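You operate a simulated robot arm through the tools that you are given. There is no shell and no other tool.

You run a simulated robot arm. Do the job below in one go: nothing can be reset, and whatever is moved stays where it is left.

TASK
Free the yellow latch, lower the lift table to 64 on its scale and put the grey plate on it.
Fine: pump it up a mark or more, not past 82, before you pull the latch out; leave the brake on.

The check looks at the end state, three seconds after you hand in, the way a careful person would. Anything else that was tipped, shoved, dropped, spilled or broken makes it a failure.

THE ROBOT
A 7-joint arm with a fingered hand, fixed in place. Base frame: the origin is at the foot of the arm, x ahead of it, y to its left, z up; the work surface is at about z = 722. Lengths are in mm, angles in rad, forces in N, time in s.
With the tool pointing down near the work surface it reaches from about 360 to 840 mm from the base axis. Its first joint turns from -2.007 to 2.007 rad. Payload 5 kg.
The TCP is the grasp point between the finger pads, 32 mm short of the fingertips. In the tool frame z runs along the fingers and y along their closing line. Largest opening 160 mm; the body of the gripper starts 89 mm behind the TCP. The gripper is a hand of 4 fingers: y runs from the thumb to the fingers, the wrist lies at [0, 0, -267] in the tool frame, and closing takes about 1.5 s.
Orientation is that of the tool frame in the base frame, as [roll, pitch, yaw] about the fixed x, y, z axes, in that order (R = Rz(yaw) Ry(pitch) Rx(roll)). With the fingers straight down and closing along the base's y, the tool's x points along the base's -x, its y along +y and its z along -z.

THE INTERFACE
- The arm moves only by the tool step_arm. Its argument "deltas" is a list of rows, each a list of 6 numbers: the shift along the base's x, y, z in mm, then the turn, a rotation vector about the base's x, y, z in rad. In form: [[tx, ty, tz, rx, ry, rz], ...]. A call has 1 to 20 rows; each row is the pose to reach, as a shift and turn from the pose commanded when the call began. "hand" is the finger opening in mm, from 0 to 160, set as the call begins (left out, the last holds). Rows are played at 5 a second. More than 50 mm and 0.15 rad between two rows, or a gripper value outside its range, and nothing of the call is played. A pose out of reach is approached as far as the arm can. The call stops where the force on the tool passes 90 N (or 10 N more than at its start, if that is more) or the arm is blocked; 0.2 s more then pass. The fingers move at their own pace (about 108 mm/s each) and stop on an object; they squeeze with about 23 N. The grip force told is the motor's: it shows also when the fingers shut on nothing. Time passes only in rows, and 0.2 s behind the last, so rows that repeat a pose let the fingers close. It gives the time, the measured TCP pose, the force on the tool (base axes), the opening and the grip force at its end, in the units of the frame above (readings bear some noise), with the torque about the TCP (base axes, N m) and any sound that the robot's microphone picked up, and new pictures: "views" is both (left out), scene, wrist or none.
- Cameras (640 x 400 px; columns grow to the right, rows downward): "scene" is fixed at [44.6, -510.5, 1416.1]; the picture's right is [0.06, -1.00, 0.00], its down [-0.82, -0.05, -0.58] and it looks along [0.58, 0.04, -0.82] (base axes); focal length 282 px, centre (320, 200). "wrist" rides on the gripper at [80, -4, -114] in the tool frame; the picture's right is [0.05, 1.00, 0.00], its down [-0.82, 0.04, -0.58] and it looks along [-0.58, 0.03, 0.82] (tool axes); focal length 265 px, centre (320, 200). There is no depth. A picture from a camera that has moved, and an enlarged one, comes with that camera's place and axes in the base frame and with its lens. The place of the scene camera against the robot may be out by one fixed shift of up to 18 mm in any direction.
- move_column(by): slides the trunk up (or, below 0, down) by that many mm; the arm rides with it, the base frame stays. It gives what a move gives, with no picture.
- curl_fingers(finger1, finger2, finger3, thumb_bend): sets how far each is bent, from 0 (flat) to 100 (curled in); at 30 the hand is open as for a grip, at 70 the pads meet at the TCP. One left out holds its place. A second passes; each finger stops where it meets its share of the squeeze, and holds until it gets a number again. A gripper value or a shape takes the hand back. It gives what a move gives, with no picture; readings hold the bend of each and the force on the fingers (four entries, about 0 where the hand has none), thumb and palm.
- set_grasp(shape): the hand has 4 fingers and takes this shape, open, in about a second: jaw (thumb against the fingers, like two jaws); tri (thumb and two fingers); tip (a fingertip pinch); poke (one finger out to press); point (the index stretched); flat (the hand flat); cup (the hand cupped); fist (a fist). The gripper value then closes the fingers along that shape, each until it touches; the sizes above hold for jaw. It gives what a move gives, with no picture.
- zoom(camera, box): a new picture of the part [left, top, right, bottom] of that camera's present view, enlarged. The clock stands still meanwhile.
- sign_off(): hands the job in; it is judged then, once.

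Nothing tells you positions but the pictures and the camera data. Unless the task says otherwise, let go and move clear before handing in.

The tools are called after "Emit:" as name(argument=value, ...) on one line, values as JSON. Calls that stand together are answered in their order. step_arm: Moves the arm, as the interface text tells. Its arguments: {"type":"object","properties":{"deltas":{"type":"array"},"hand":{"type":"number"},"views":{"type":"string","enum":["both","scene","wrist","none"]}},"required":["deltas"]} The other tools are called the same way: move_column (by) slides the trunk up or down; set_grasp (shape) gives the hand a shape; curl_fingers (finger1, finger2, finger3, thumb_bend) moves the fingers one by one; zoom (camera, box) takes an enlarged picture of a part of a camera's view; sign_off () hands the job in.

At the start:

```text
clock: 0.0
position: [542.0, -318.7, 1062.6]
orientation: [-3.141, 0.0, -3.142]
contact_force: [1.2, 0.0, -0.5]
ft_torque: [-0.03, 0.02, 0.02]
width: 159.7
grip_force: 0.2
shape: jaw
bend: [30.0, 30.0, 30.0, 30.0]
finger forces: [0.0, 0.0, 0.0, 0.0, 0.1, 0.0]
trunk travel left (down, up): [-750.0, 240.0]
```

scene: 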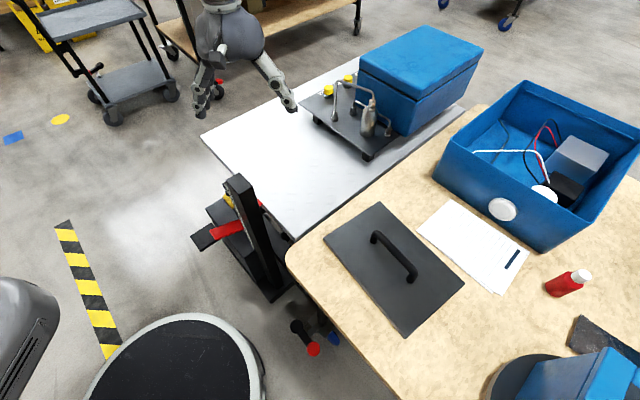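
wrist: 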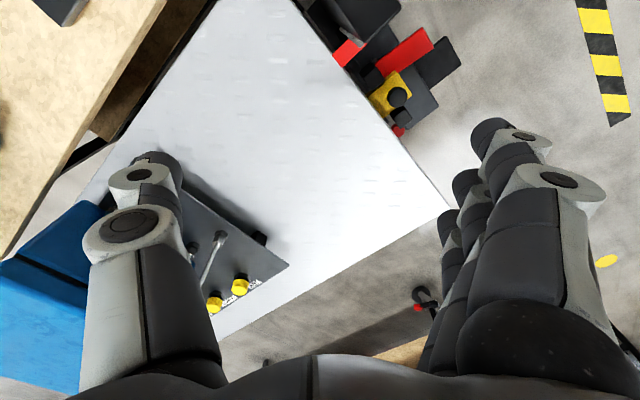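

I see a lift table with a light top holding a blue box and a small fixture. At its near end there is a black mast with a red pedal or lever and a yellow part, and a grey plate with a handle lies on the wooden workbench. I'll look closer before moving.

Emit:
zoom(camera="scene", box=[180, 160, 340, 360])

Emit:
zoom(camera="scene", box=[290, 60, 430, 170])

Emit:
zoom(camera="wrist", box=[290, 0, 480, 150])

Emit:
zoom(camera="wrist", box=[150, 180, 460, 380])

Emit:
zoom(camera="scene", box=[300, 170, 540, 350])

```text
2.00 times, centred on (260, 260) of scene
camera zoom: at [44.6, -510.5, 1416.1], right [0.06, -1.0, 0.0], down [-0.82, -0.05, -0.58], along [0.58, 0.04, -0.82], focal length 564 px, centre (440, 80)
```

zoom: 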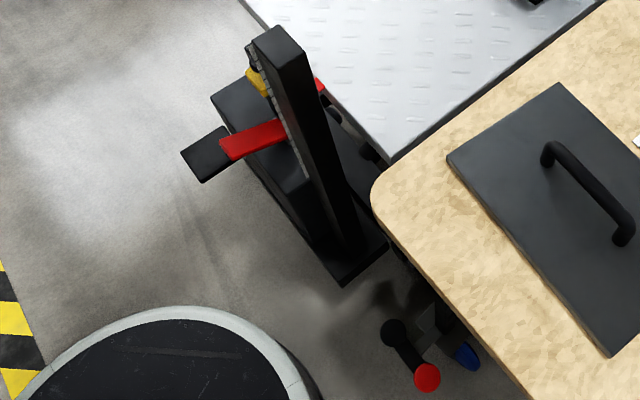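

```text
3.64 times, centred on (360, 115) of scene
camera zoom: at [44.6, -510.5, 1416.1], right [0.06, -1.0, 0.0], down [-0.82, -0.05, -0.58], along [0.58, 0.04, -0.82], focal length 1025 px, centre (174, 509)
```

zoom: 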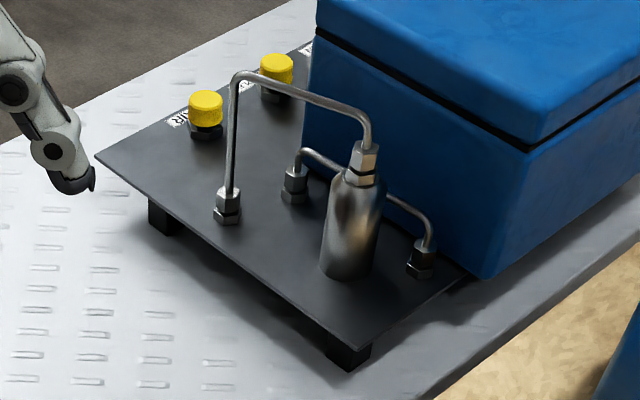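

```text
2.67 times, centred on (385, 75) of wrist
camera zoom: at [460.5, -321.7, 1174.9], right [-0.05, 1.0, 0.0], down [0.82, 0.04, 0.58], along [0.58, 0.03, -0.82], focal length 708 px, centre (147, 533)
```

zoom: 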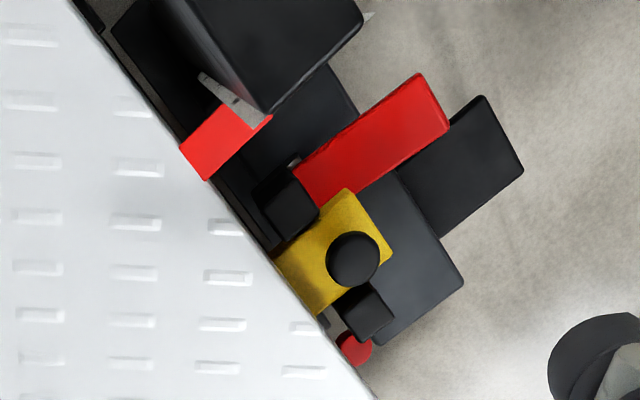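

```text
2.00 times, centred on (305, 280) of wrist
camera zoom: at [460.5, -321.7, 1174.9], right [-0.05, 1.0, 0.0], down [0.82, 0.04, 0.58], along [0.58, 0.03, -0.82], focal length 531 px, centre (350, 40)
```

zoom: 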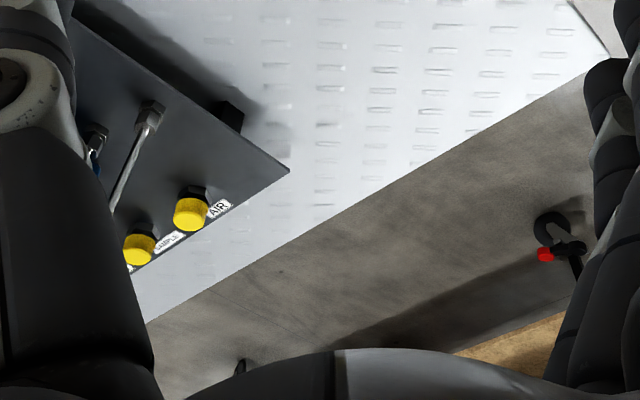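

```text
2.22 times, centred on (420, 260) of scene
camera zoom: at [44.6, -510.5, 1416.1], right [0.06, -1.0, 0.0], down [-0.82, -0.05, -0.58], along [0.58, 0.04, -0.82], focal length 626 px, centre (98, 67)
```

zoom: 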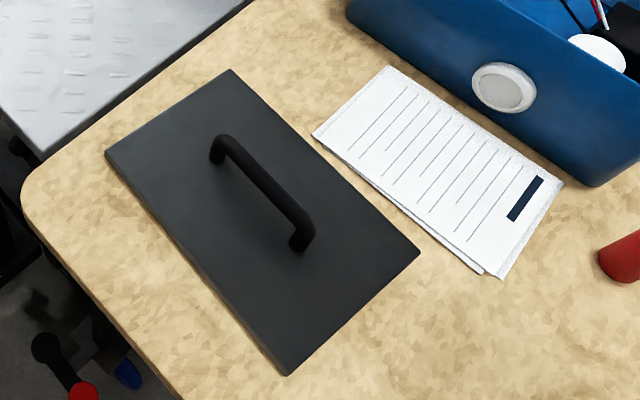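

The mast with the scale, the yellow latch and the red parts stand near [460, -280]. I'll zoom in harder on these before moving the camera.

Emit:
zoom(camera="scene", box=[190, 165, 270, 215])

Emit:
zoom(camera="scene", box=[220, 210, 340, 300])

Emit:
zoom(camera="wrist", box=[310, 0, 390, 50])

Emit:
zoom(camera="scene", box=[270, 290, 370, 360])

Emit:
zoom(camera="scene", box=[0, 0, 320, 200])

```text
8.00 times, centred on (230, 190) of scene
camera zoom: at [44.6, -510.5, 1416.1], right [0.06, -1.0, 0.0], down [-0.82, -0.05, -0.58], along [0.58, 0.04, -0.82], focal length 2255 px, centre (1040, 280)
```

zoom: 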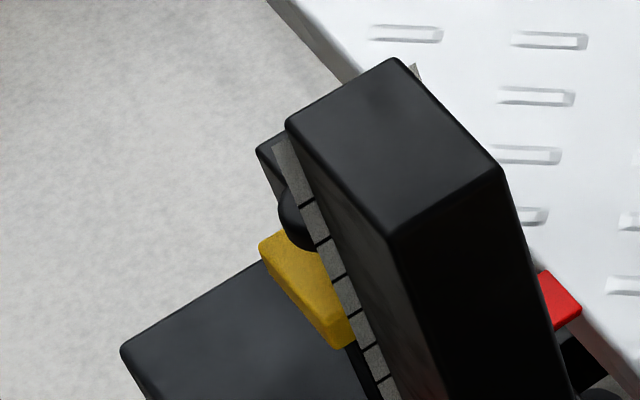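

```text
4.44 times, centred on (280, 255) of scene
camera zoom: at [44.6, -510.5, 1416.1], right [0.06, -1.0, 0.0], down [-0.82, -0.05, -0.58], along [0.58, 0.04, -0.82], focal length 1253 px, centre (498, -44)
```

zoom: 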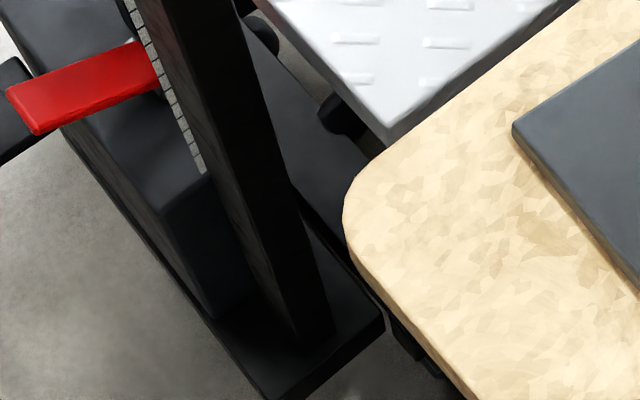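

```text
8.00 times, centred on (350, 25) of wrist
camera zoom: at [460.5, -321.7, 1174.9], right [-0.05, 1.0, 0.0], down [0.82, 0.04, 0.58], along [0.58, 0.03, -0.82], focal length 2123 px, centre (80, 1600)
```

zoom: 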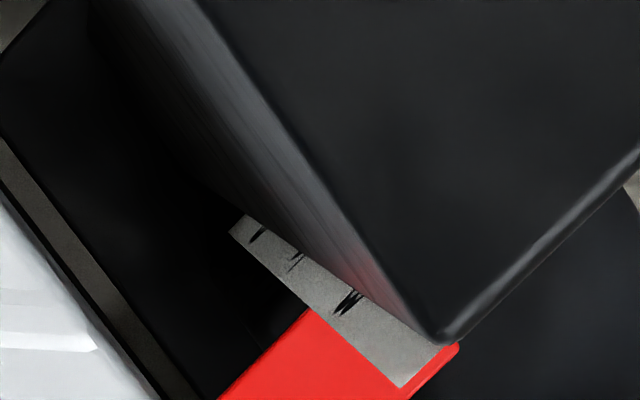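

```text
5.71 times, centred on (320, 325) of scene
camera zoom: at [44.6, -510.5, 1416.1], right [0.06, -1.0, 0.0], down [-0.82, -0.05, -0.58], along [0.58, 0.04, -0.82], focal length 1610 px, centre (320, -514)
```

zoom: 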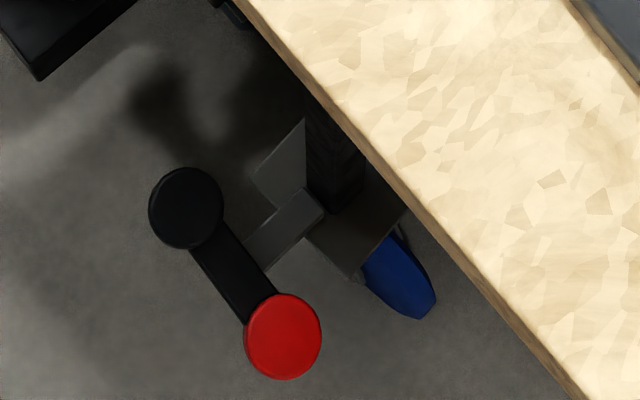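

```text
2.00 times, centred on (160, 100) of scene
camera zoom: at [44.6, -510.5, 1416.1], right [0.06, -1.0, 0.0], down [-0.82, -0.05, -0.58], along [0.58, 0.04, -0.82], focal length 564 px, centre (640, 400)
```

zoom: 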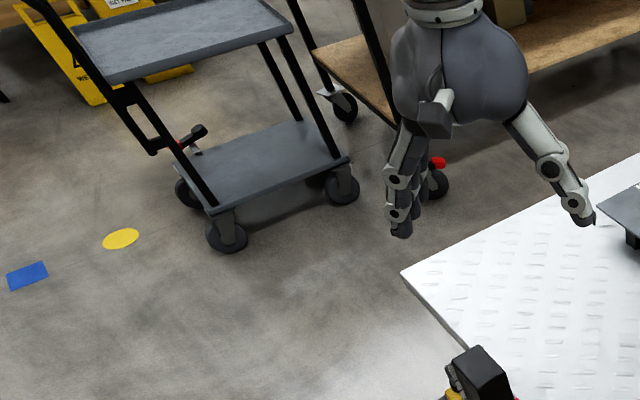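

The scale plate looks to be on the mast's face pointing toward +x+y, beside the yellow latch. I'll swing the hand high above everything and yaw it so the wrist camera looks at that face.

Emit:
step_arm(deltas=[[3, 9, 0, 0, 0, -0.131], [6, 18, 0, 0, 0, -0.262], [9, 27, 0, 0, 0, -0.393], [12, 36, 0, 0, 0, -0.524], [15, 45, 0, 0, 0, -0.654], [18, 54, 0, 0, 0, -0.785], [21, 63, 0, 0, 0, -0.916], [24, 72, 0, 0, 0, -1.047], [27, 81, 0, 0, 0, -1.178], [29, 90, 0, 0, 0, -1.309], [31, 99, 0, 0, 0, -1.44], [33, 108, 0, 0, 0, -1.571], [35, 117, 0, 0, 0, -1.702], [37, 126, 0, 0, 0, -1.833], [39, 135, 0, 0, 0, -1.963], [40, 144, 0, 0, 0, -2.094], [41, 153, 0, 0, 0, -2.225], [41, 162, 0, 0, 0, -2.356]])

```text
clock: 3.8
position: [584.1, -155.5, 1062.1]
orientation: [-3.14, 0.0, 0.785]
contact_force: [-0.3, -0.4, -0.4]
ft_torque: [-0.01, -0.03, 0.01]
width: 160.0
grip_force: 0.0
shape: jaw
bend: [30.0, 30.0, 30.0, 30.0]
finger forces: [0.0, 0.0, 0.0, 0.1, 0.0, 0.0]
trunk travel left (down, up): [-750.0, 240.0]
camera wrist: at [636.2, -95.4, 1174.1], right [0.74, -0.67, 0.0], down [-0.55, -0.6, 0.58], along [-0.39, -0.43, -0.82], focal length 265 px, centre (320, 200)
```

scene: 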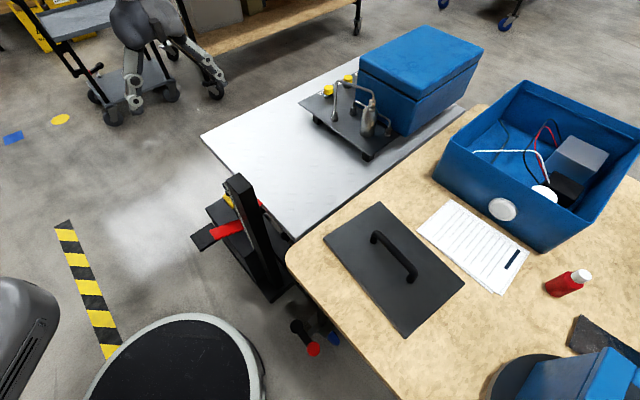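
wrist: 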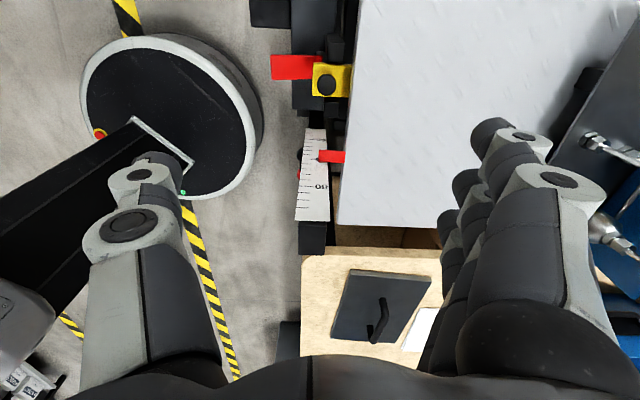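

The scale plate and a red pointer are now in the wrist view. I'll zoom in to read them.

Emit:
zoom(camera="wrist", box=[250, 120, 390, 260])

Emit:
zoom(camera="wrist", box=[285, 120, 365, 190])

Emit:
zoom(camera="wrist", box=[240, 0, 400, 120])

```text
2.86 times, centred on (320, 190) of wrist
camera zoom: at [636.2, -95.4, 1174.1], right [0.74, -0.67, 0.0], down [-0.55, -0.6, 0.58], along [-0.39, -0.43, -0.82], focal length 758 px, centre (320, 229)
```

zoom: 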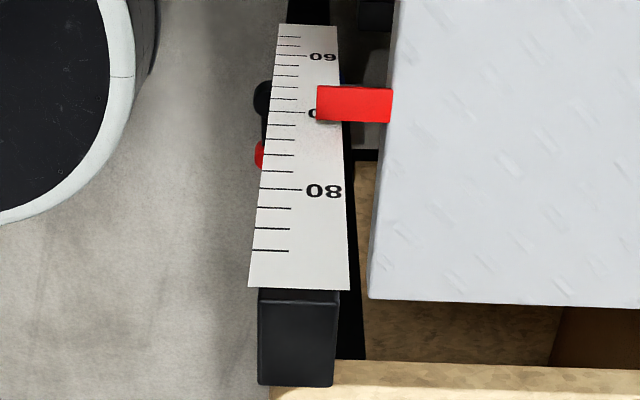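

```text
5.71 times, centred on (325, 155) of wrist
camera zoom: at [636.2, -95.4, 1174.1], right [0.74, -0.67, 0.0], down [-0.55, -0.6, 0.58], along [-0.39, -0.43, -0.82], focal length 1517 px, centre (291, 457)
```

zoom: 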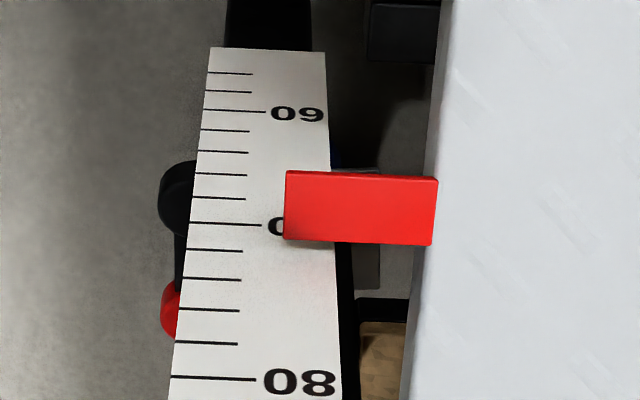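

```text
3.33 times, centred on (320, 60) of wrist
camera zoom: at [636.2, -95.4, 1174.1], right [0.74, -0.67, 0.0], down [-0.55, -0.6, 0.58], along [-0.39, -0.43, -0.82], focal length 885 px, centre (320, 667)
```

zoom: 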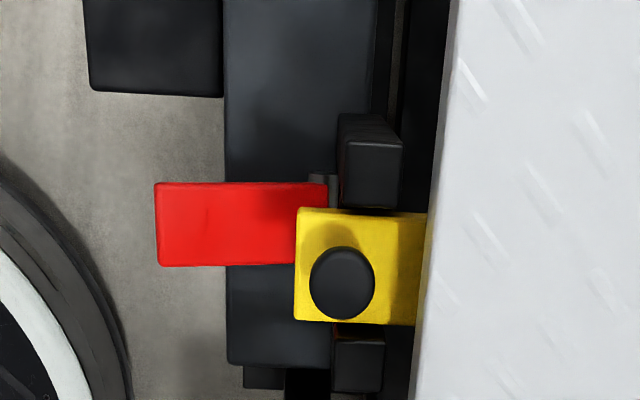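

The scale reads in cm, with ticks every 2, and the pointer is somewhere around 70. I want a better look at the latch, the red lever and the black pedal, so I'll move the camera to the open +y side.

Emit:
step_arm(deltas=[[-3, 36, -20, 0, 0, 0.098], [-6, 72, -40, 0, 0, 0.196], [-9, 107, -61, 0, 0, 0.294], [-12, 143, -81, 0, 0, 0.393], [-15, 178, -101, 0, 0, 0.491], [-18, 214, -122, 0, 0, 0.589], [-21, 250, -142, 0, 0, 0.687], [-24, 285, -162, 0, 0, 0.785]])

```text
clock: 5.6
position: [560.3, 129.4, 898.9]
orientation: [-3.141, -0.001, 1.571]
contact_force: [0.3, -0.2, 0.3]
ft_torque: [-0.04, 0.02, -0.03]
width: 160.0
grip_force: 0.1
shape: jaw
bend: [30.0, 30.0, 30.0, 30.0]
finger forces: [0.1, 0.0, 0.0, 0.0, 0.0, 0.0]
trunk travel left (down, up): [-750.0, 240.0]
camera wrist: at [553.6, 210.4, 1011.7], right [1.0, 0.05, 0.0], down [0.04, -0.81, 0.58], along [0.03, -0.58, -0.82], focal length 265 px, centre (320, 200)
```

scene: 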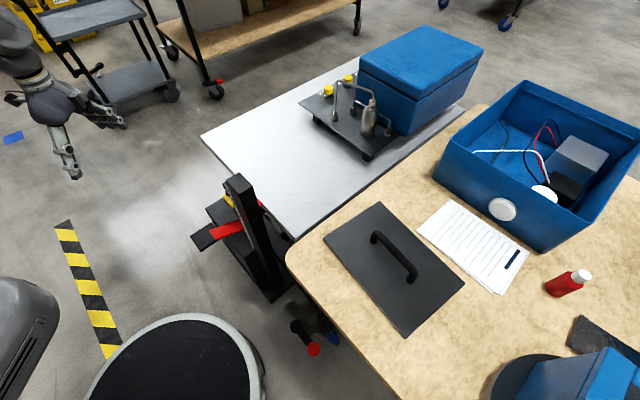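
wrist: 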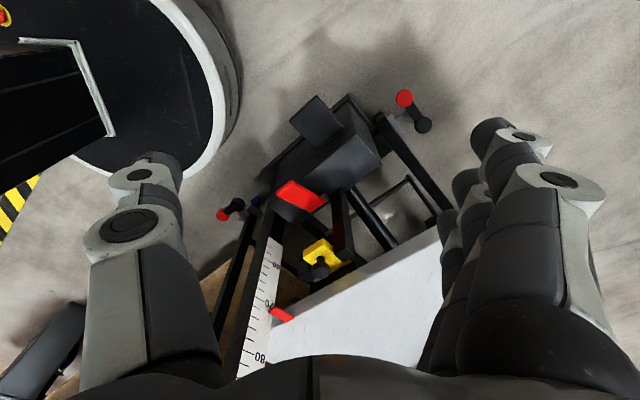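

Emit:
zoom(camera="wrist", box=[200, 70, 460, 240])

Emit:
zoom(camera="wrist", box=[260, 160, 380, 280])

Emit:
zoom(camera="wrist", box=[220, 220, 360, 380])

```text
2.35 times, centred on (330, 155) of wrist
camera zoom: at [553.6, 210.4, 1011.7], right [1.0, 0.05, 0.0], down [0.04, -0.81, 0.58], along [0.03, -0.58, -0.82], focal length 624 px, centre (296, 306)
```

zoom: 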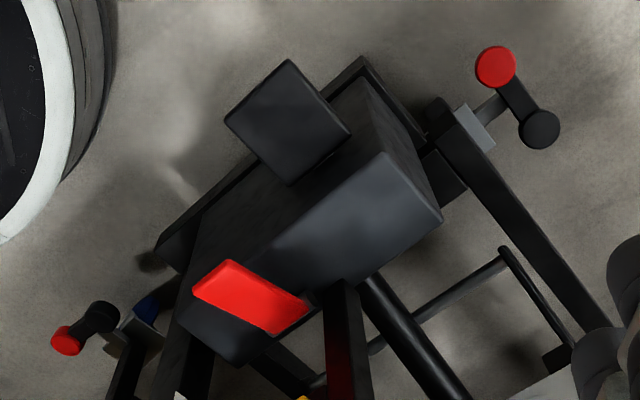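

```text
3.33 times, centred on (320, 220) of wrist
camera zoom: at [553.6, 210.4, 1011.7], right [1.0, 0.05, 0.0], down [0.04, -0.81, 0.58], along [0.03, -0.58, -0.82], focal length 885 px, centre (320, 133)
```

zoom: 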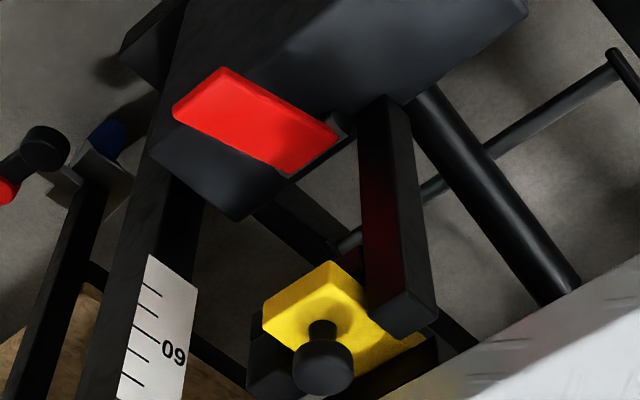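

```text
2.50 times, centred on (290, 300) of wrist
camera zoom: at [553.6, 210.4, 1011.7], right [1.0, 0.05, 0.0], down [0.04, -0.81, 0.58], along [0.03, -0.58, -0.82], focal length 664 px, centre (395, -50)
```

zoom: 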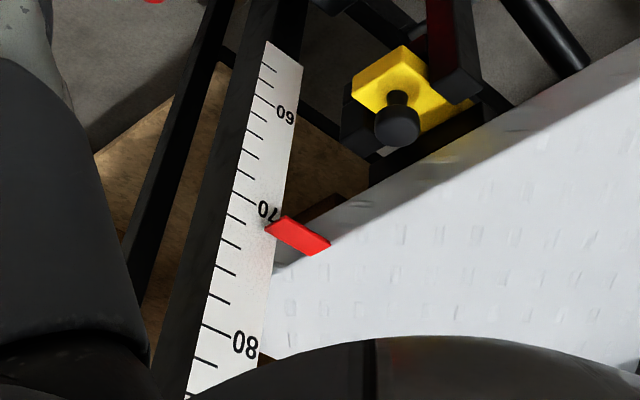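

I can now make out the parts:
- Black pump pedal: pad near [556, -4, 391].
- Red lever: rising outward to a tip near [491, -97, 535].
- Yellow latch: between two posts, with its knob near [575, -180, 687].
- Red/black rocker brakes: on the lower casters; I'll leave these alone.

Next I'll take a lower view from the outside.

Emit:
step_arm(deltas=[[-18, -11, -16, 0, 0, 0.131], [-37, -23, -33, 0, 0, 0.262], [-55, -34, -50, 0, 0, 0.393], [-73, -46, -66, 0, 0, 0.524], [-92, -57, -82, 0, 0, 0.654], [-110, -69, -99, 0, 0, 0.785]], views="none")

Emit:
step_arm(deltas=[[0, 0, 0, -0.1, -0.1, 0], [0, 0, 0, -0.2, -0.2, 0], [0, 0, 0, -0.3, -0.3, 0], [0, 0, 0, -0.4, -0.4, 0], [0, 0, 0, -0.46, -0.46, 0]])

```text
clock: 7.0
position: [449.3, 59.9, 802.1]
orientation: [3.141, -0.001, 2.358]
contact_force: [0.3, 0.5, 0.1]
ft_torque: [-0.02, 0.0, -0.03]
width: 159.8
grip_force: 0.0
shape: jaw
bend: [30.0, 30.0, 30.0, 30.0]
finger forces: [0.0, 0.1, 0.0, 0.0, 0.1, 0.0]
trunk travel left (down, up): [-750.0, 240.0]
```

```text
clock: 8.2
position: [450.7, 59.4, 801.3]
orientation: [3.138, 0.652, 2.348]
contact_force: [-2.8, 7.0, 0.1]
ft_torque: [-0.52, -0.14, -0.11]
width: 159.8
grip_force: 0.1
shape: jaw
bend: [30.0, 30.0, 30.0, 30.0]
finger forces: [0.0, 0.0, 0.1, 0.0, 0.0, 0.0]
trunk travel left (down, up): [-750.0, 240.0]
camera wrist: at [352.3, 151.4, 841.9], right [0.68, 0.73, -0.03], down [0.24, -0.18, 0.95], along [0.69, -0.66, -0.3], focal length 265 px, centre (320, 200)
```

scene: 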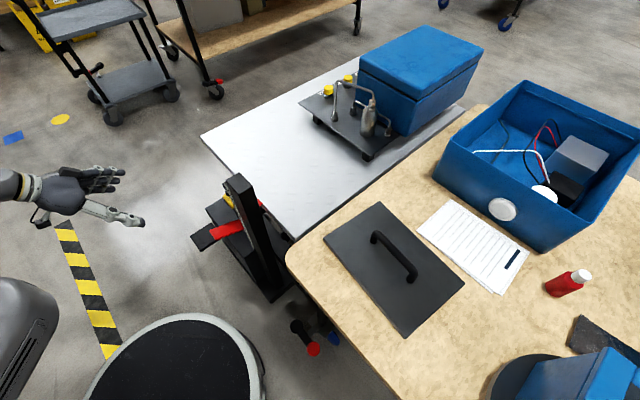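
wrist: 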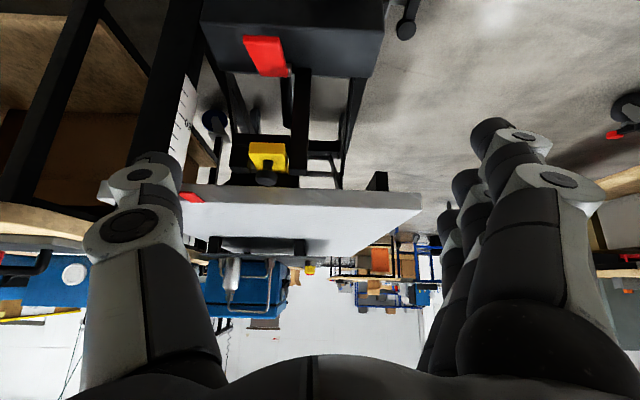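

Now I have a low, upside-down view from outside. I'll zoom in on the latch, the scale and the pump box.

Emit:
zoom(camera="wrist", box=[200, 80, 360, 200])

Emit:
zoom(camera="wrist", box=[160, 0, 420, 160])

Emit:
zoom(camera="wrist", box=[150, 70, 230, 210])

```text
3.33 times, centred on (280, 140) of wrist
camera zoom: at [352.3, 151.4, 841.9], right [0.68, 0.73, -0.03], down [0.24, -0.18, 0.95], along [0.69, -0.66, -0.3], focal length 885 px, centre (453, 400)
```

zoom: 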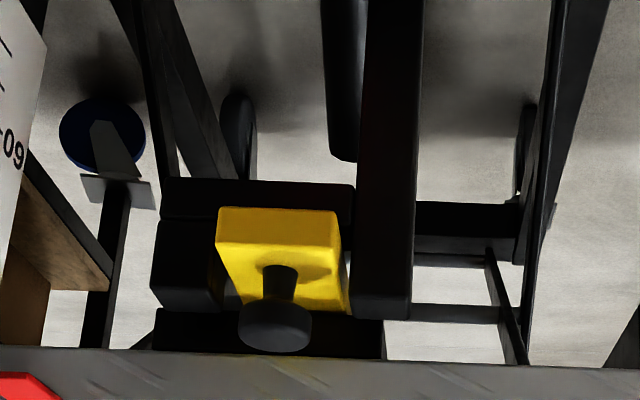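

```text
2.46 times, centred on (290, 80) of wrist
camera zoom: at [352.3, 151.4, 841.9], right [0.68, 0.73, -0.03], down [0.24, -0.18, 0.95], along [0.69, -0.66, -0.3], focal length 653 px, centre (394, 495)
```

zoom: 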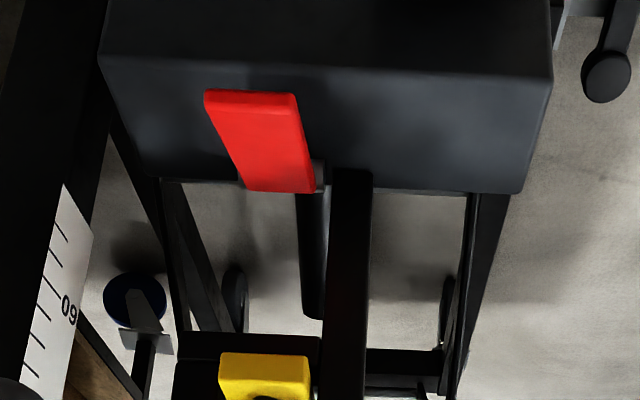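

```text
2.86 times, centred on (190, 140) of wrist
camera zoom: at [352.3, 151.4, 841.9], right [0.68, 0.73, -0.03], down [0.24, -0.18, 0.95], along [0.69, -0.66, -0.3], focal length 758 px, centre (691, 371)
```

zoom: 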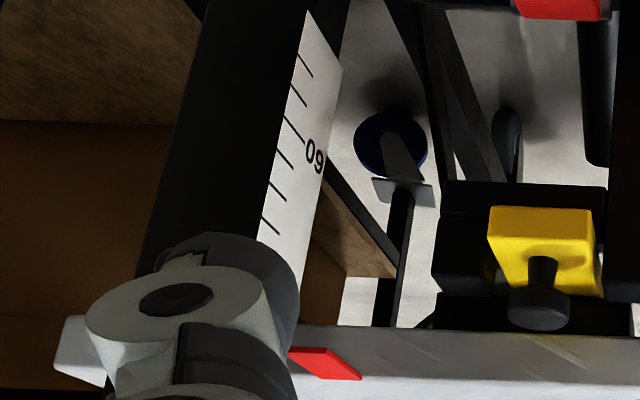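

The knob sits at about [575, -180, 687] on the yellow block, whose top is near z 655. The latch slides outward from under a bracket on the table. I'll record reference scene zooms of the table corner and pointer, so I can track its height, before going to the pump pedal.

Emit:
zoom(camera="scene", box=[250, 190, 314, 245])

Emit:
step_arm(deltas=[[10, -5, 0, 0.08, 0.08, 0], [30, -15, 0, 0.17, 0.17, 0], [50, -26, 0, 0.26, 0.26, 0], [70, -36, 0, 0.34, 0.34, 0], [90, -46, 0, 0.4, 0.4, 0], [105, -56, 0, 0.46, 0.46, 0]])

Emit:
set_grasp(shape="fist")

```text
7.27 times, centred on (282, 218) of scene
camera zoom: at [44.6, -510.5, 1416.1], right [0.06, -1.0, 0.0], down [-0.82, -0.05, -0.58], along [0.58, 0.04, -0.82], focal length 2050 px, centre (596, 73)
```

zoom: 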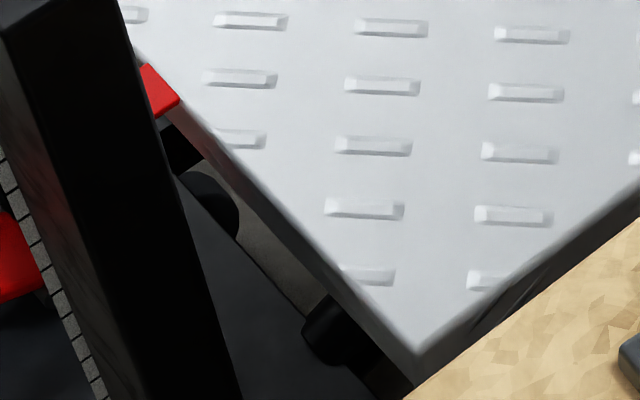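

```text
clock: 9.6
position: [556.8, 0.9, 801.3]
orientation: [3.141, -0.002, 2.356]
contact_force: [0.8, -7.6, -0.4]
ft_torque: [0.77, 0.04, -0.07]
width: 159.8
grip_force: 0.0
shape: jaw
bend: [30.0, 30.0, 30.0, 30.0]
finger forces: [0.0, 0.0, 0.0, 0.1, 0.1, 0.0]
trunk travel left (down, up): [-750.0, 240.0]
camera wrist: at [495.0, 54.8, 913.9], right [0.67, 0.74, 0.0], down [0.61, -0.55, 0.58], along [0.43, -0.39, -0.82], focal length 265 px, centre (320, 200)
```

scene: 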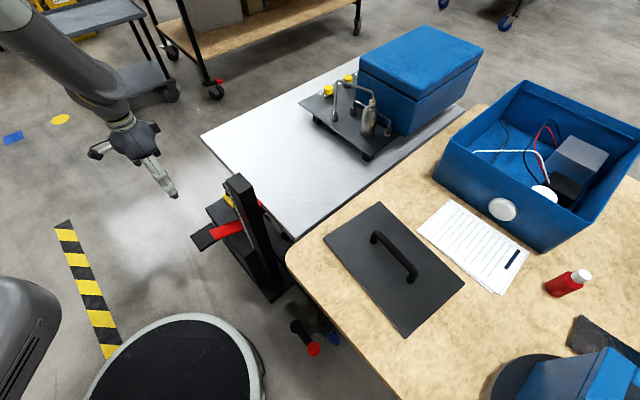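
wrist: 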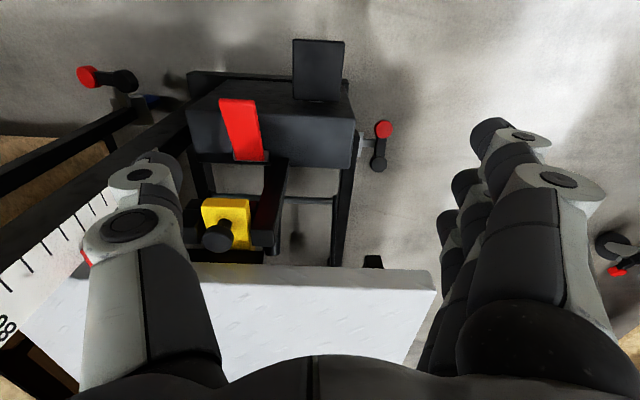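

```text
clock: 10.5
position: [555.9, 11.4, 802.6]
orientation: [3.14, 0.0, 2.369]
contact_force: [-0.1, 0.3, 0.3]
ft_torque: [-0.01, -0.02, -0.02]
width: 0.0
grip_force: 0.1
shape: fist
bend: [100.0, 100.0, 99.0, 54.0]
finger forces: [0.1, 0.0, 0.0, 0.1, 0.1, 0.1]
trunk travel left (down, up): [-750.0, 240.0]
```

The fist is formed above the black pump pedal. Next I'll ride the column down and check the view.

Emit:
move_column(by=-300)

Emit:
step_arm(deltas=[[0, -8, 0, 0, 0, 0]])

```text
clock: 13.5
position: [555.5, 4.4, 501.1]
orientation: [-3.141, 0.0, 2.357]
contact_force: [-0.2, -0.1, -0.3]
ft_torque: [0.0, 0.0, -0.01]
width: 0.0
grip_force: 0.0
shape: fist
bend: [100.0, 100.0, 99.0, 54.0]
finger forces: [0.1, 0.0, 0.0, 0.0, 0.0, 0.2]
trunk travel left (down, up): [-450.0, 540.0]
```

```text
clock: 13.9
position: [554.8, -4.2, 500.7]
orientation: [-3.141, 0.0, 2.356]
contact_force: [-0.7, 0.1, -0.3]
ft_torque: [-0.03, 0.01, 0.01]
width: 0.0
grip_force: 0.0
shape: fist
bend: [100.0, 100.0, 99.0, 54.0]
finger forces: [0.0, 0.1, 0.1, 0.0, 0.0, 0.0]
trunk travel left (down, up): [-450.0, 540.0]
camera wrist: at [494.2, 49.7, 613.8], right [0.67, 0.74, 0.0], down [0.61, -0.55, 0.58], along [0.43, -0.39, -0.82], focal length 265 px, centre (320, 200)
```

scene: 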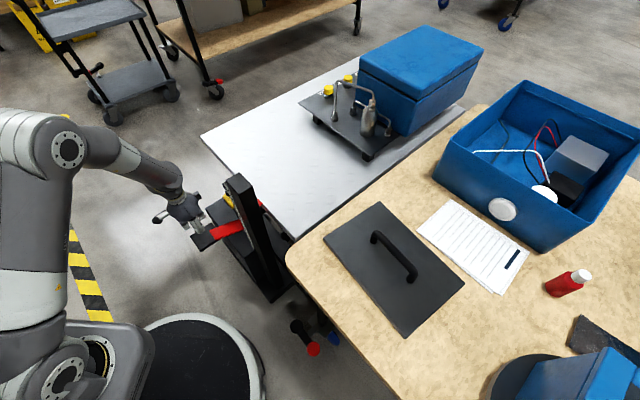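
wrist: 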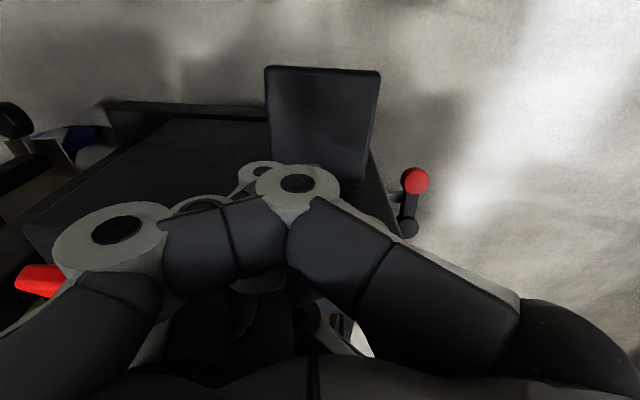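

The fist is right over the pad and clear of the red lever. I'll go down in small steps until it touches.

Emit:
step_arm(deltas=[[0, 2, -15, 0, 0, 0], [0, 2, -30, 0, 0, 0], [0, 2, -45, 0, 0, 0], [0, 2, -60, 0, 0, 0], [0, 2, -75, 0, 0, 0]])

```text
clock: 15.1
position: [556.8, -1.1, 425.9]
orientation: [-3.141, 0.001, 2.357]
contact_force: [-0.4, 0.0, 1.5]
ft_torque: [-0.01, -0.02, 0.03]
width: 0.0
grip_force: 0.1
shape: fist
bend: [100.0, 100.0, 98.0, 55.0]
finger forces: [0.0, 0.0, 0.1, 0.1, 1.2, 0.0]
trunk travel left (down, up): [-450.0, 540.0]
camera wrist: at [494.9, 51.9, 537.9], right [0.67, 0.74, 0.0], down [0.61, -0.55, 0.58], along [0.43, -0.39, -0.82], focal length 265 px, centre (320, 200)
```

scene: 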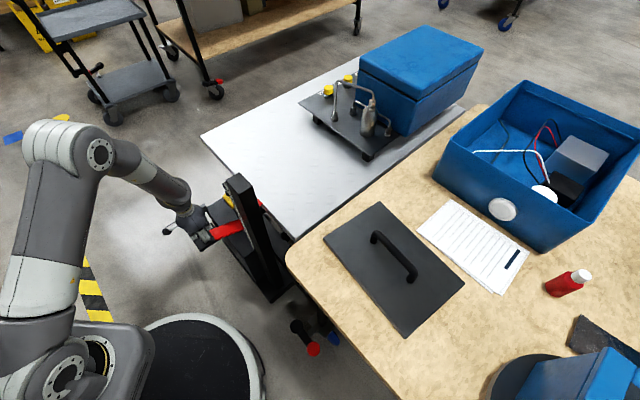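
wrist: 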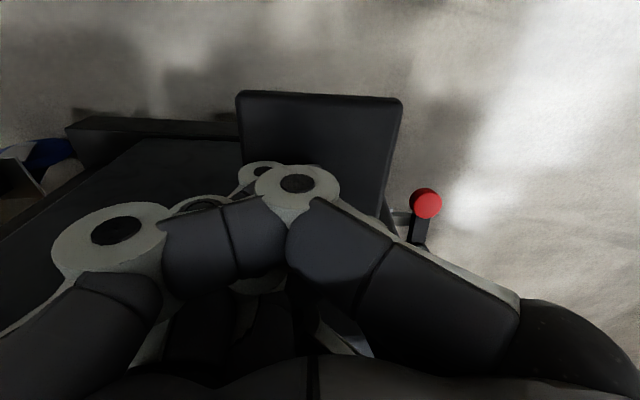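

Light contact may have started, with thumb force at 1.2 N. I'll press further in small steps and watch the force.

Emit:
step_arm(deltas=[[0, 0, -6, 0, 0, 0], [0, 0, -12, 0, 0, 0], [0, 0, -18, 0, 0, 0], [0, 0, -24, 0, 0, 0]])

```text
clock: 16.1
position: [555.1, -2.5, 402.8]
orientation: [-3.141, 0.0, 2.355]
contact_force: [0.1, -0.6, 8.9]
ft_torque: [0.03, 0.0, -0.03]
width: 0.0
grip_force: 0.0
shape: fist
bend: [100.0, 100.0, 98.0, 56.0]
finger forces: [0.0, 0.1, 0.0, 0.1, 8.2, 0.0]
trunk travel left (down, up): [-450.0, 540.0]
camera wrist: at [493.9, 50.9, 514.0], right [0.67, 0.74, 0.0], down [0.61, -0.55, 0.58], along [0.43, -0.39, -0.82], focal length 265 px, centre (320, 200)
```

scene: 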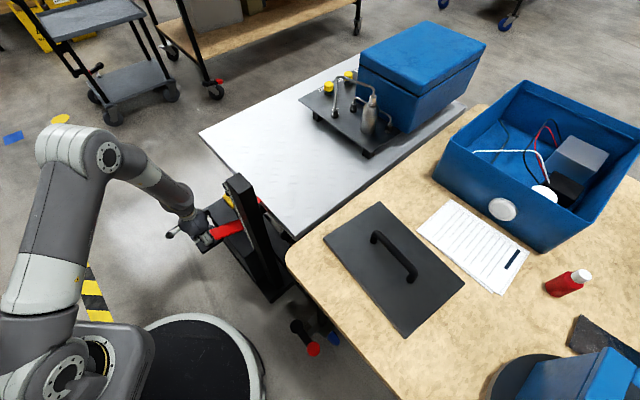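
wrist: 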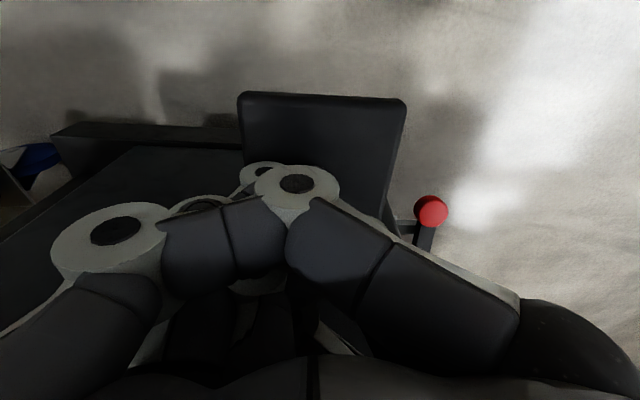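

The table has visibly risen a little, so the black pedal is the pump and it needs little force. I'll measure the rise in the scene view.

Emit:
zoom(camera="scene", box=[250, 190, 314, 245])

Emit:
zoom(camera="wrist", box=[160, 60, 480, 260])

```text
7.27 times, centred on (282, 218) of scene
camera zoom: at [44.6, -510.5, 1416.1], right [0.06, -1.0, 0.0], down [-0.82, -0.05, -0.58], along [0.58, 0.04, -0.82], focal length 2050 px, centre (596, 73)
```

zoom: 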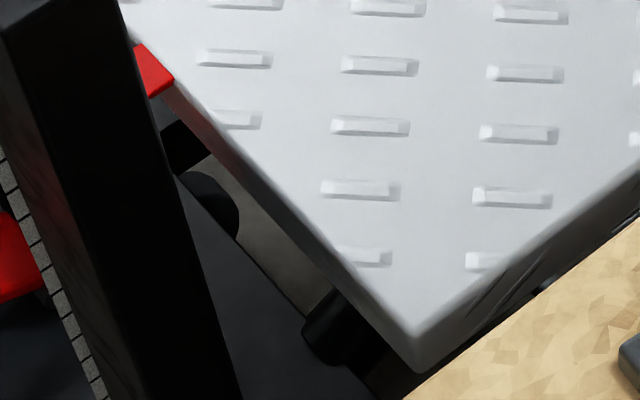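

```text
2.00 times, centred on (320, 160) of wrist
camera zoom: at [493.9, 50.9, 514.0], right [0.67, 0.74, 0.0], down [0.61, -0.55, 0.58], along [0.43, -0.39, -0.82], focal length 531 px, centre (320, 280)
```

zoom: 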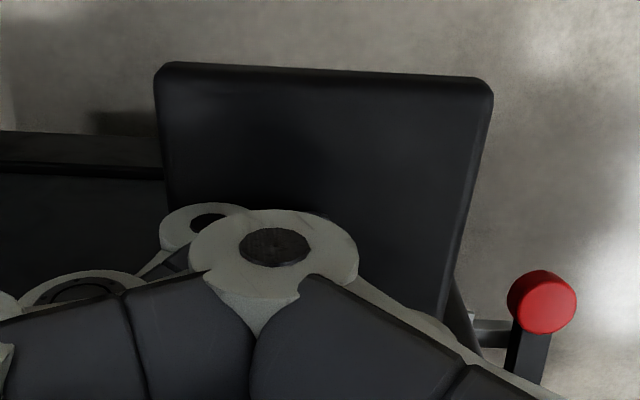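

The corner rose about 16 mm, roughly 1.6 on the scale. I'll press a bit further to get more than one full 2-unit mark.

Emit:
step_arm(deltas=[[0, 0, -5, 0, 0, 0], [0, 0, -10, 0, 0, 0], [0, 0, -15, 0, 0, 0], [0, 0, -15, 0, 0, 0]], views="scene")

Emit:
zoom(camera="scene", box=[250, 190, 314, 245])

```text
clock: 17.1
position: [556.0, -3.5, 387.4]
orientation: [-3.141, 0.001, 2.357]
contact_force: [-0.4, -2.2, 9.8]
ft_torque: [0.0, 0.03, 0.03]
width: 0.0
grip_force: 0.0
shape: fist
bend: [100.0, 100.0, 98.0, 56.0]
finger forces: [0.1, 0.0, 0.0, 0.0, 10.1, 0.1]
trunk travel left (down, up): [-450.0, 540.0]
```

scene: 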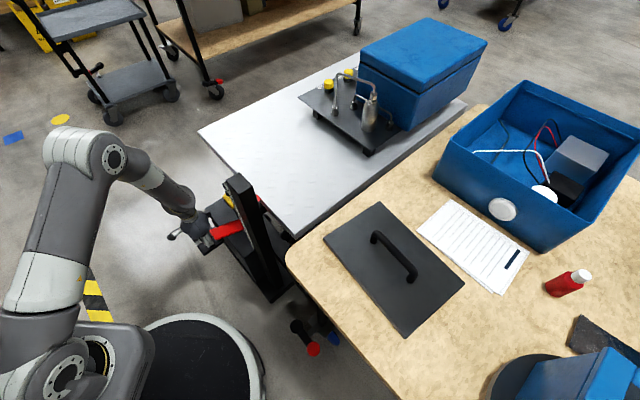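

```text
7.27 times, centred on (282, 218) of scene
camera zoom: at [44.6, -510.5, 1416.1], right [0.06, -1.0, 0.0], down [-0.82, -0.05, -0.58], along [0.58, 0.04, -0.82], focal length 2050 px, centre (596, 73)
```

zoom: 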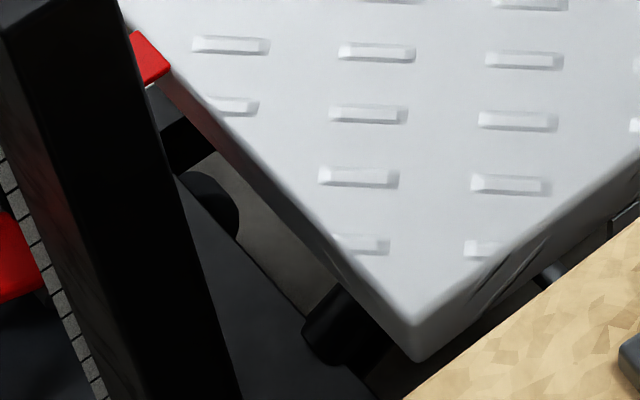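

That's about +23 mm so far. I'll press a little further for margin, staying far below 82.

Emit:
step_arm(deltas=[[0, 0, -5, 0, 0, 0], [0, 0, -10, 0, 0, 0], [0, 0, -15, 0, 0, 0], [0, 0, -20, 0, 0, 0], [0, 0, -20, 0, 0, 0]], views="scene")

Emit:
zoom(camera="scene", box=[250, 190, 314, 245])

```text
clock: 18.3
position: [555.6, -2.5, 366.8]
orientation: [3.141, 0.0, 2.358]
contact_force: [-0.3, -4.1, 12.5]
ft_torque: [-0.09, 0.0, 0.03]
width: 0.0
grip_force: 0.2
shape: fist
bend: [100.0, 100.0, 98.0, 56.0]
finger forces: [0.0, 0.1, 0.0, 0.0, 13.0, 0.0]
trunk travel left (down, up): [-450.0, 540.0]
heard: click
```

scene: 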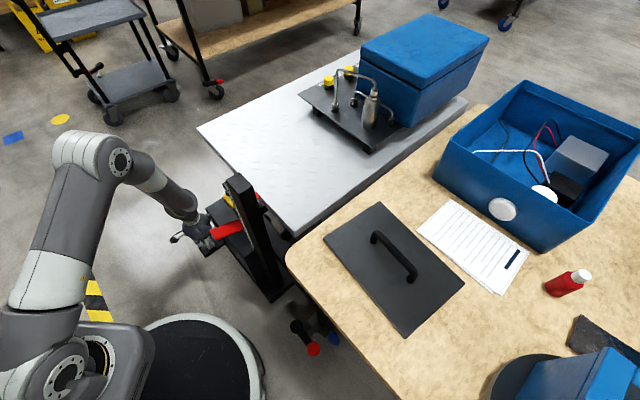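

```text
7.27 times, centred on (282, 218) of scene
camera zoom: at [44.6, -510.5, 1416.1], right [0.06, -1.0, 0.0], down [-0.82, -0.05, -0.58], along [0.58, 0.04, -0.82], focal length 2050 px, centre (596, 73)
```

zoom: 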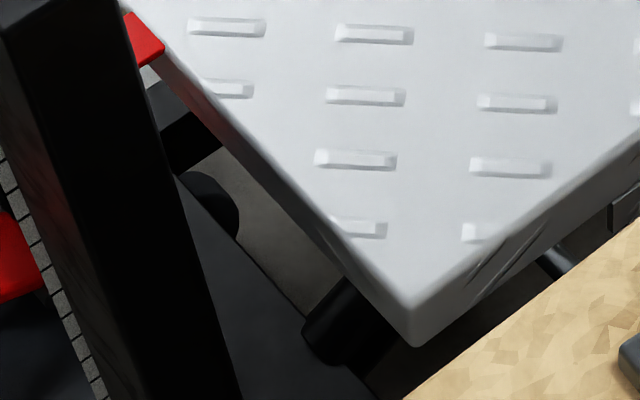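

A click sounded, and the table is now up about 36 mm, around 75. I'll lift the hand off the pedal slowly and check that the table holds.

Emit:
step_arm(deltas=[[0, 2, 20, 0, 0, 0], [-2, 4, 40, 0, 0, 0], [-4, 6, 60, 0, 0, 0], [-6, 8, 90, 0, 0, 0], [-8, 10, 120, 0, 0, 0], [-10, 12, 150, 0, 0, 0]], views="both")

Emit:
zoom(camera="scene", box=[250, 190, 314, 245])

```text
clock: 19.7
position: [546.1, 9.2, 517.5]
orientation: [-3.14, 0.0, 2.357]
contact_force: [-0.5, 0.4, -1.1]
ft_torque: [-0.05, 0.02, 0.01]
width: 0.0
grip_force: 0.0
shape: fist
bend: [100.0, 100.0, 98.0, 55.0]
finger forces: [0.1, 0.1, 0.1, 0.0, 0.0, 0.0]
trunk travel left (down, up): [-450.0, 540.0]
camera wrist: at [484.3, 63.8, 629.7], right [0.67, 0.74, 0.0], down [0.61, -0.55, 0.58], along [0.43, -0.39, -0.82], focal length 265 px, centre (320, 200)
```

scene: 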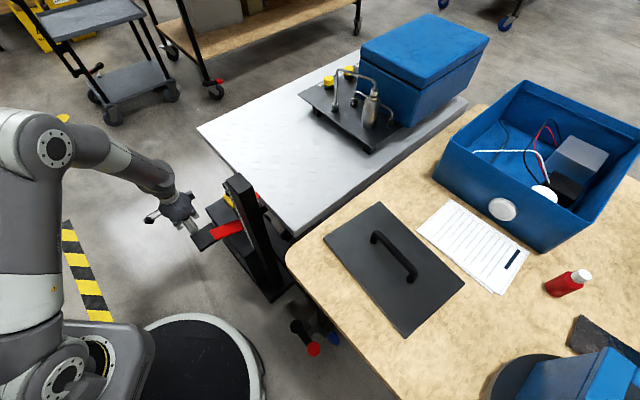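
wrist: 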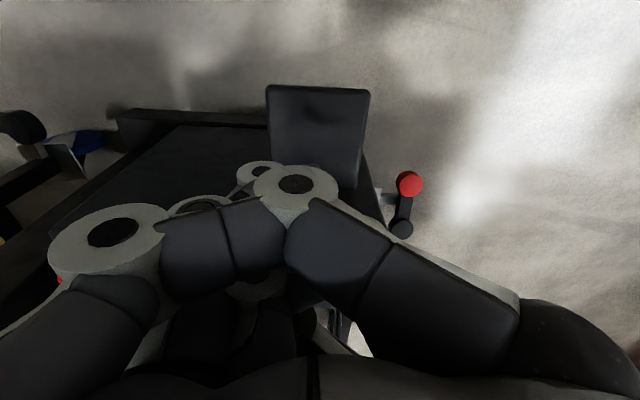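

```text
7.27 times, centred on (282, 218) of scene
camera zoom: at [44.6, -510.5, 1416.1], right [0.06, -1.0, 0.0], down [-0.82, -0.05, -0.58], along [0.58, 0.04, -0.82], focal length 2050 px, centre (596, 73)
```

zoom: 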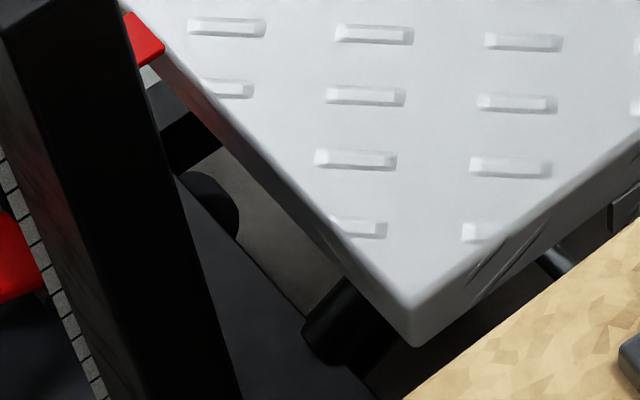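

The table holds at the raised height. I'll ride back up, open the hand and take a close look at the latch from outside.

Emit:
move_column(by=300)

Emit:
set_grasp(shape="jaw")

Emit:
step_arm(deltas=[[-6, -26, 0, 0, 0, 0], [-12, -52, 0, 0, 0, 0], [-18, -78, 0, 0, 0, 0], [-24, -104, 0, 0, 0, 0], [-31, -130, 0, 0, 0, 0]])

```text
clock: 22.7
position: [546.1, 8.7, 817.1]
orientation: [-3.141, 0.0, 2.355]
contact_force: [1.1, 0.8, 0.7]
ft_torque: [-0.02, -0.01, -0.03]
width: 0.0
grip_force: 0.1
shape: fist
bend: [99.0, 100.0, 97.0, 55.0]
finger forces: [0.0, 0.0, 0.0, 0.0, 0.1, 0.1]
trunk travel left (down, up): [-750.0, 240.0]
```

```text
clock: 23.6
position: [545.8, 10.3, 817.7]
orientation: [3.141, 0.002, 2.356]
contact_force: [0.2, -0.3, 0.4]
ft_torque: [0.0, -0.01, 0.01]
width: 159.6
grip_force: 0.1
shape: jaw
bend: [30.0, 30.0, 30.0, 30.0]
finger forces: [0.0, 0.0, 0.1, 0.0, 0.0, 0.0]
trunk travel left (down, up): [-750.0, 240.0]
```

```text
clock: 24.8
position: [513.9, -119.4, 817.9]
orientation: [-3.142, -0.001, 2.355]
contact_force: [0.4, 0.3, 0.6]
ft_torque: [0.04, 0.04, 0.01]
width: 159.8
grip_force: 0.1
shape: jaw
bend: [30.0, 30.0, 30.0, 30.0]
finger forces: [0.0, 0.0, 0.1, 0.0, 0.0, 0.0]
trunk travel left (down, up): [-750.0, 240.0]
camera wrist: at [452.5, -66.1, 929.7], right [0.67, 0.74, 0.0], down [0.61, -0.55, 0.58], along [0.43, -0.39, -0.82], focal length 265 px, centre (320, 200)
```

scene: 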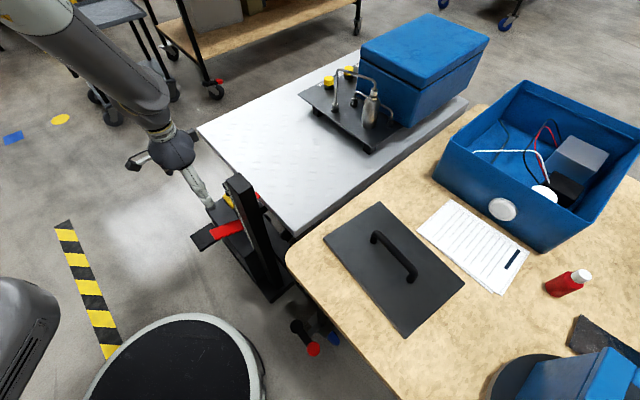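
wrist: 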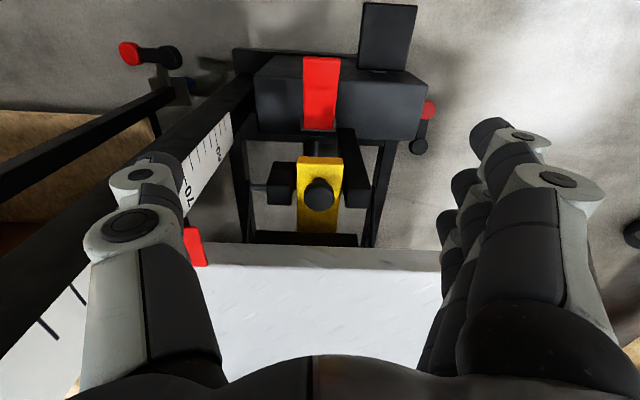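

Emit:
zoom(camera="wrist", box=[240, 130, 400, 260])

Emit:
zoom(camera="wrist", box=[150, 100, 250, 280])

```text
3.08 times, centred on (320, 195) of wrist
camera zoom: at [452.5, -66.1, 929.7], right [0.67, 0.74, 0.0], down [0.61, -0.55, 0.58], along [0.43, -0.39, -0.82], focal length 817 px, centre (320, 215)
```

zoom: 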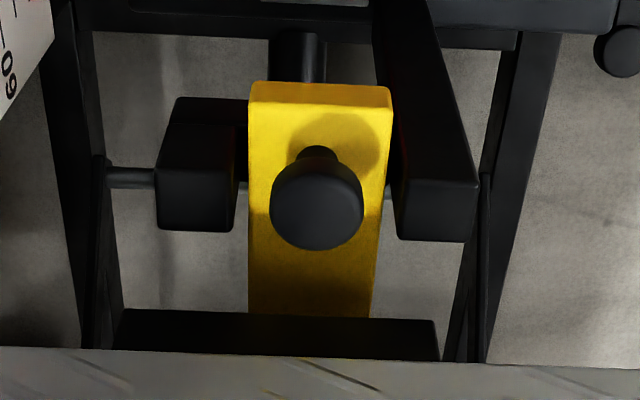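

```text
2.22 times, centred on (200, 190) of wrist
camera zoom: at [452.5, -66.1, 929.7], right [0.67, 0.74, 0.0], down [0.61, -0.55, 0.58], along [0.43, -0.39, -0.82], focal length 590 px, centre (587, 222)
```

zoom: 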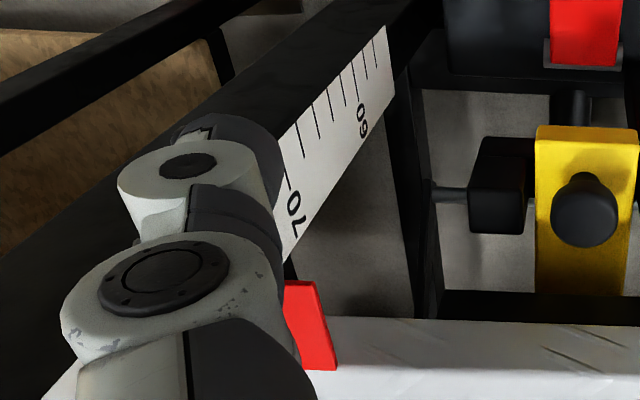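

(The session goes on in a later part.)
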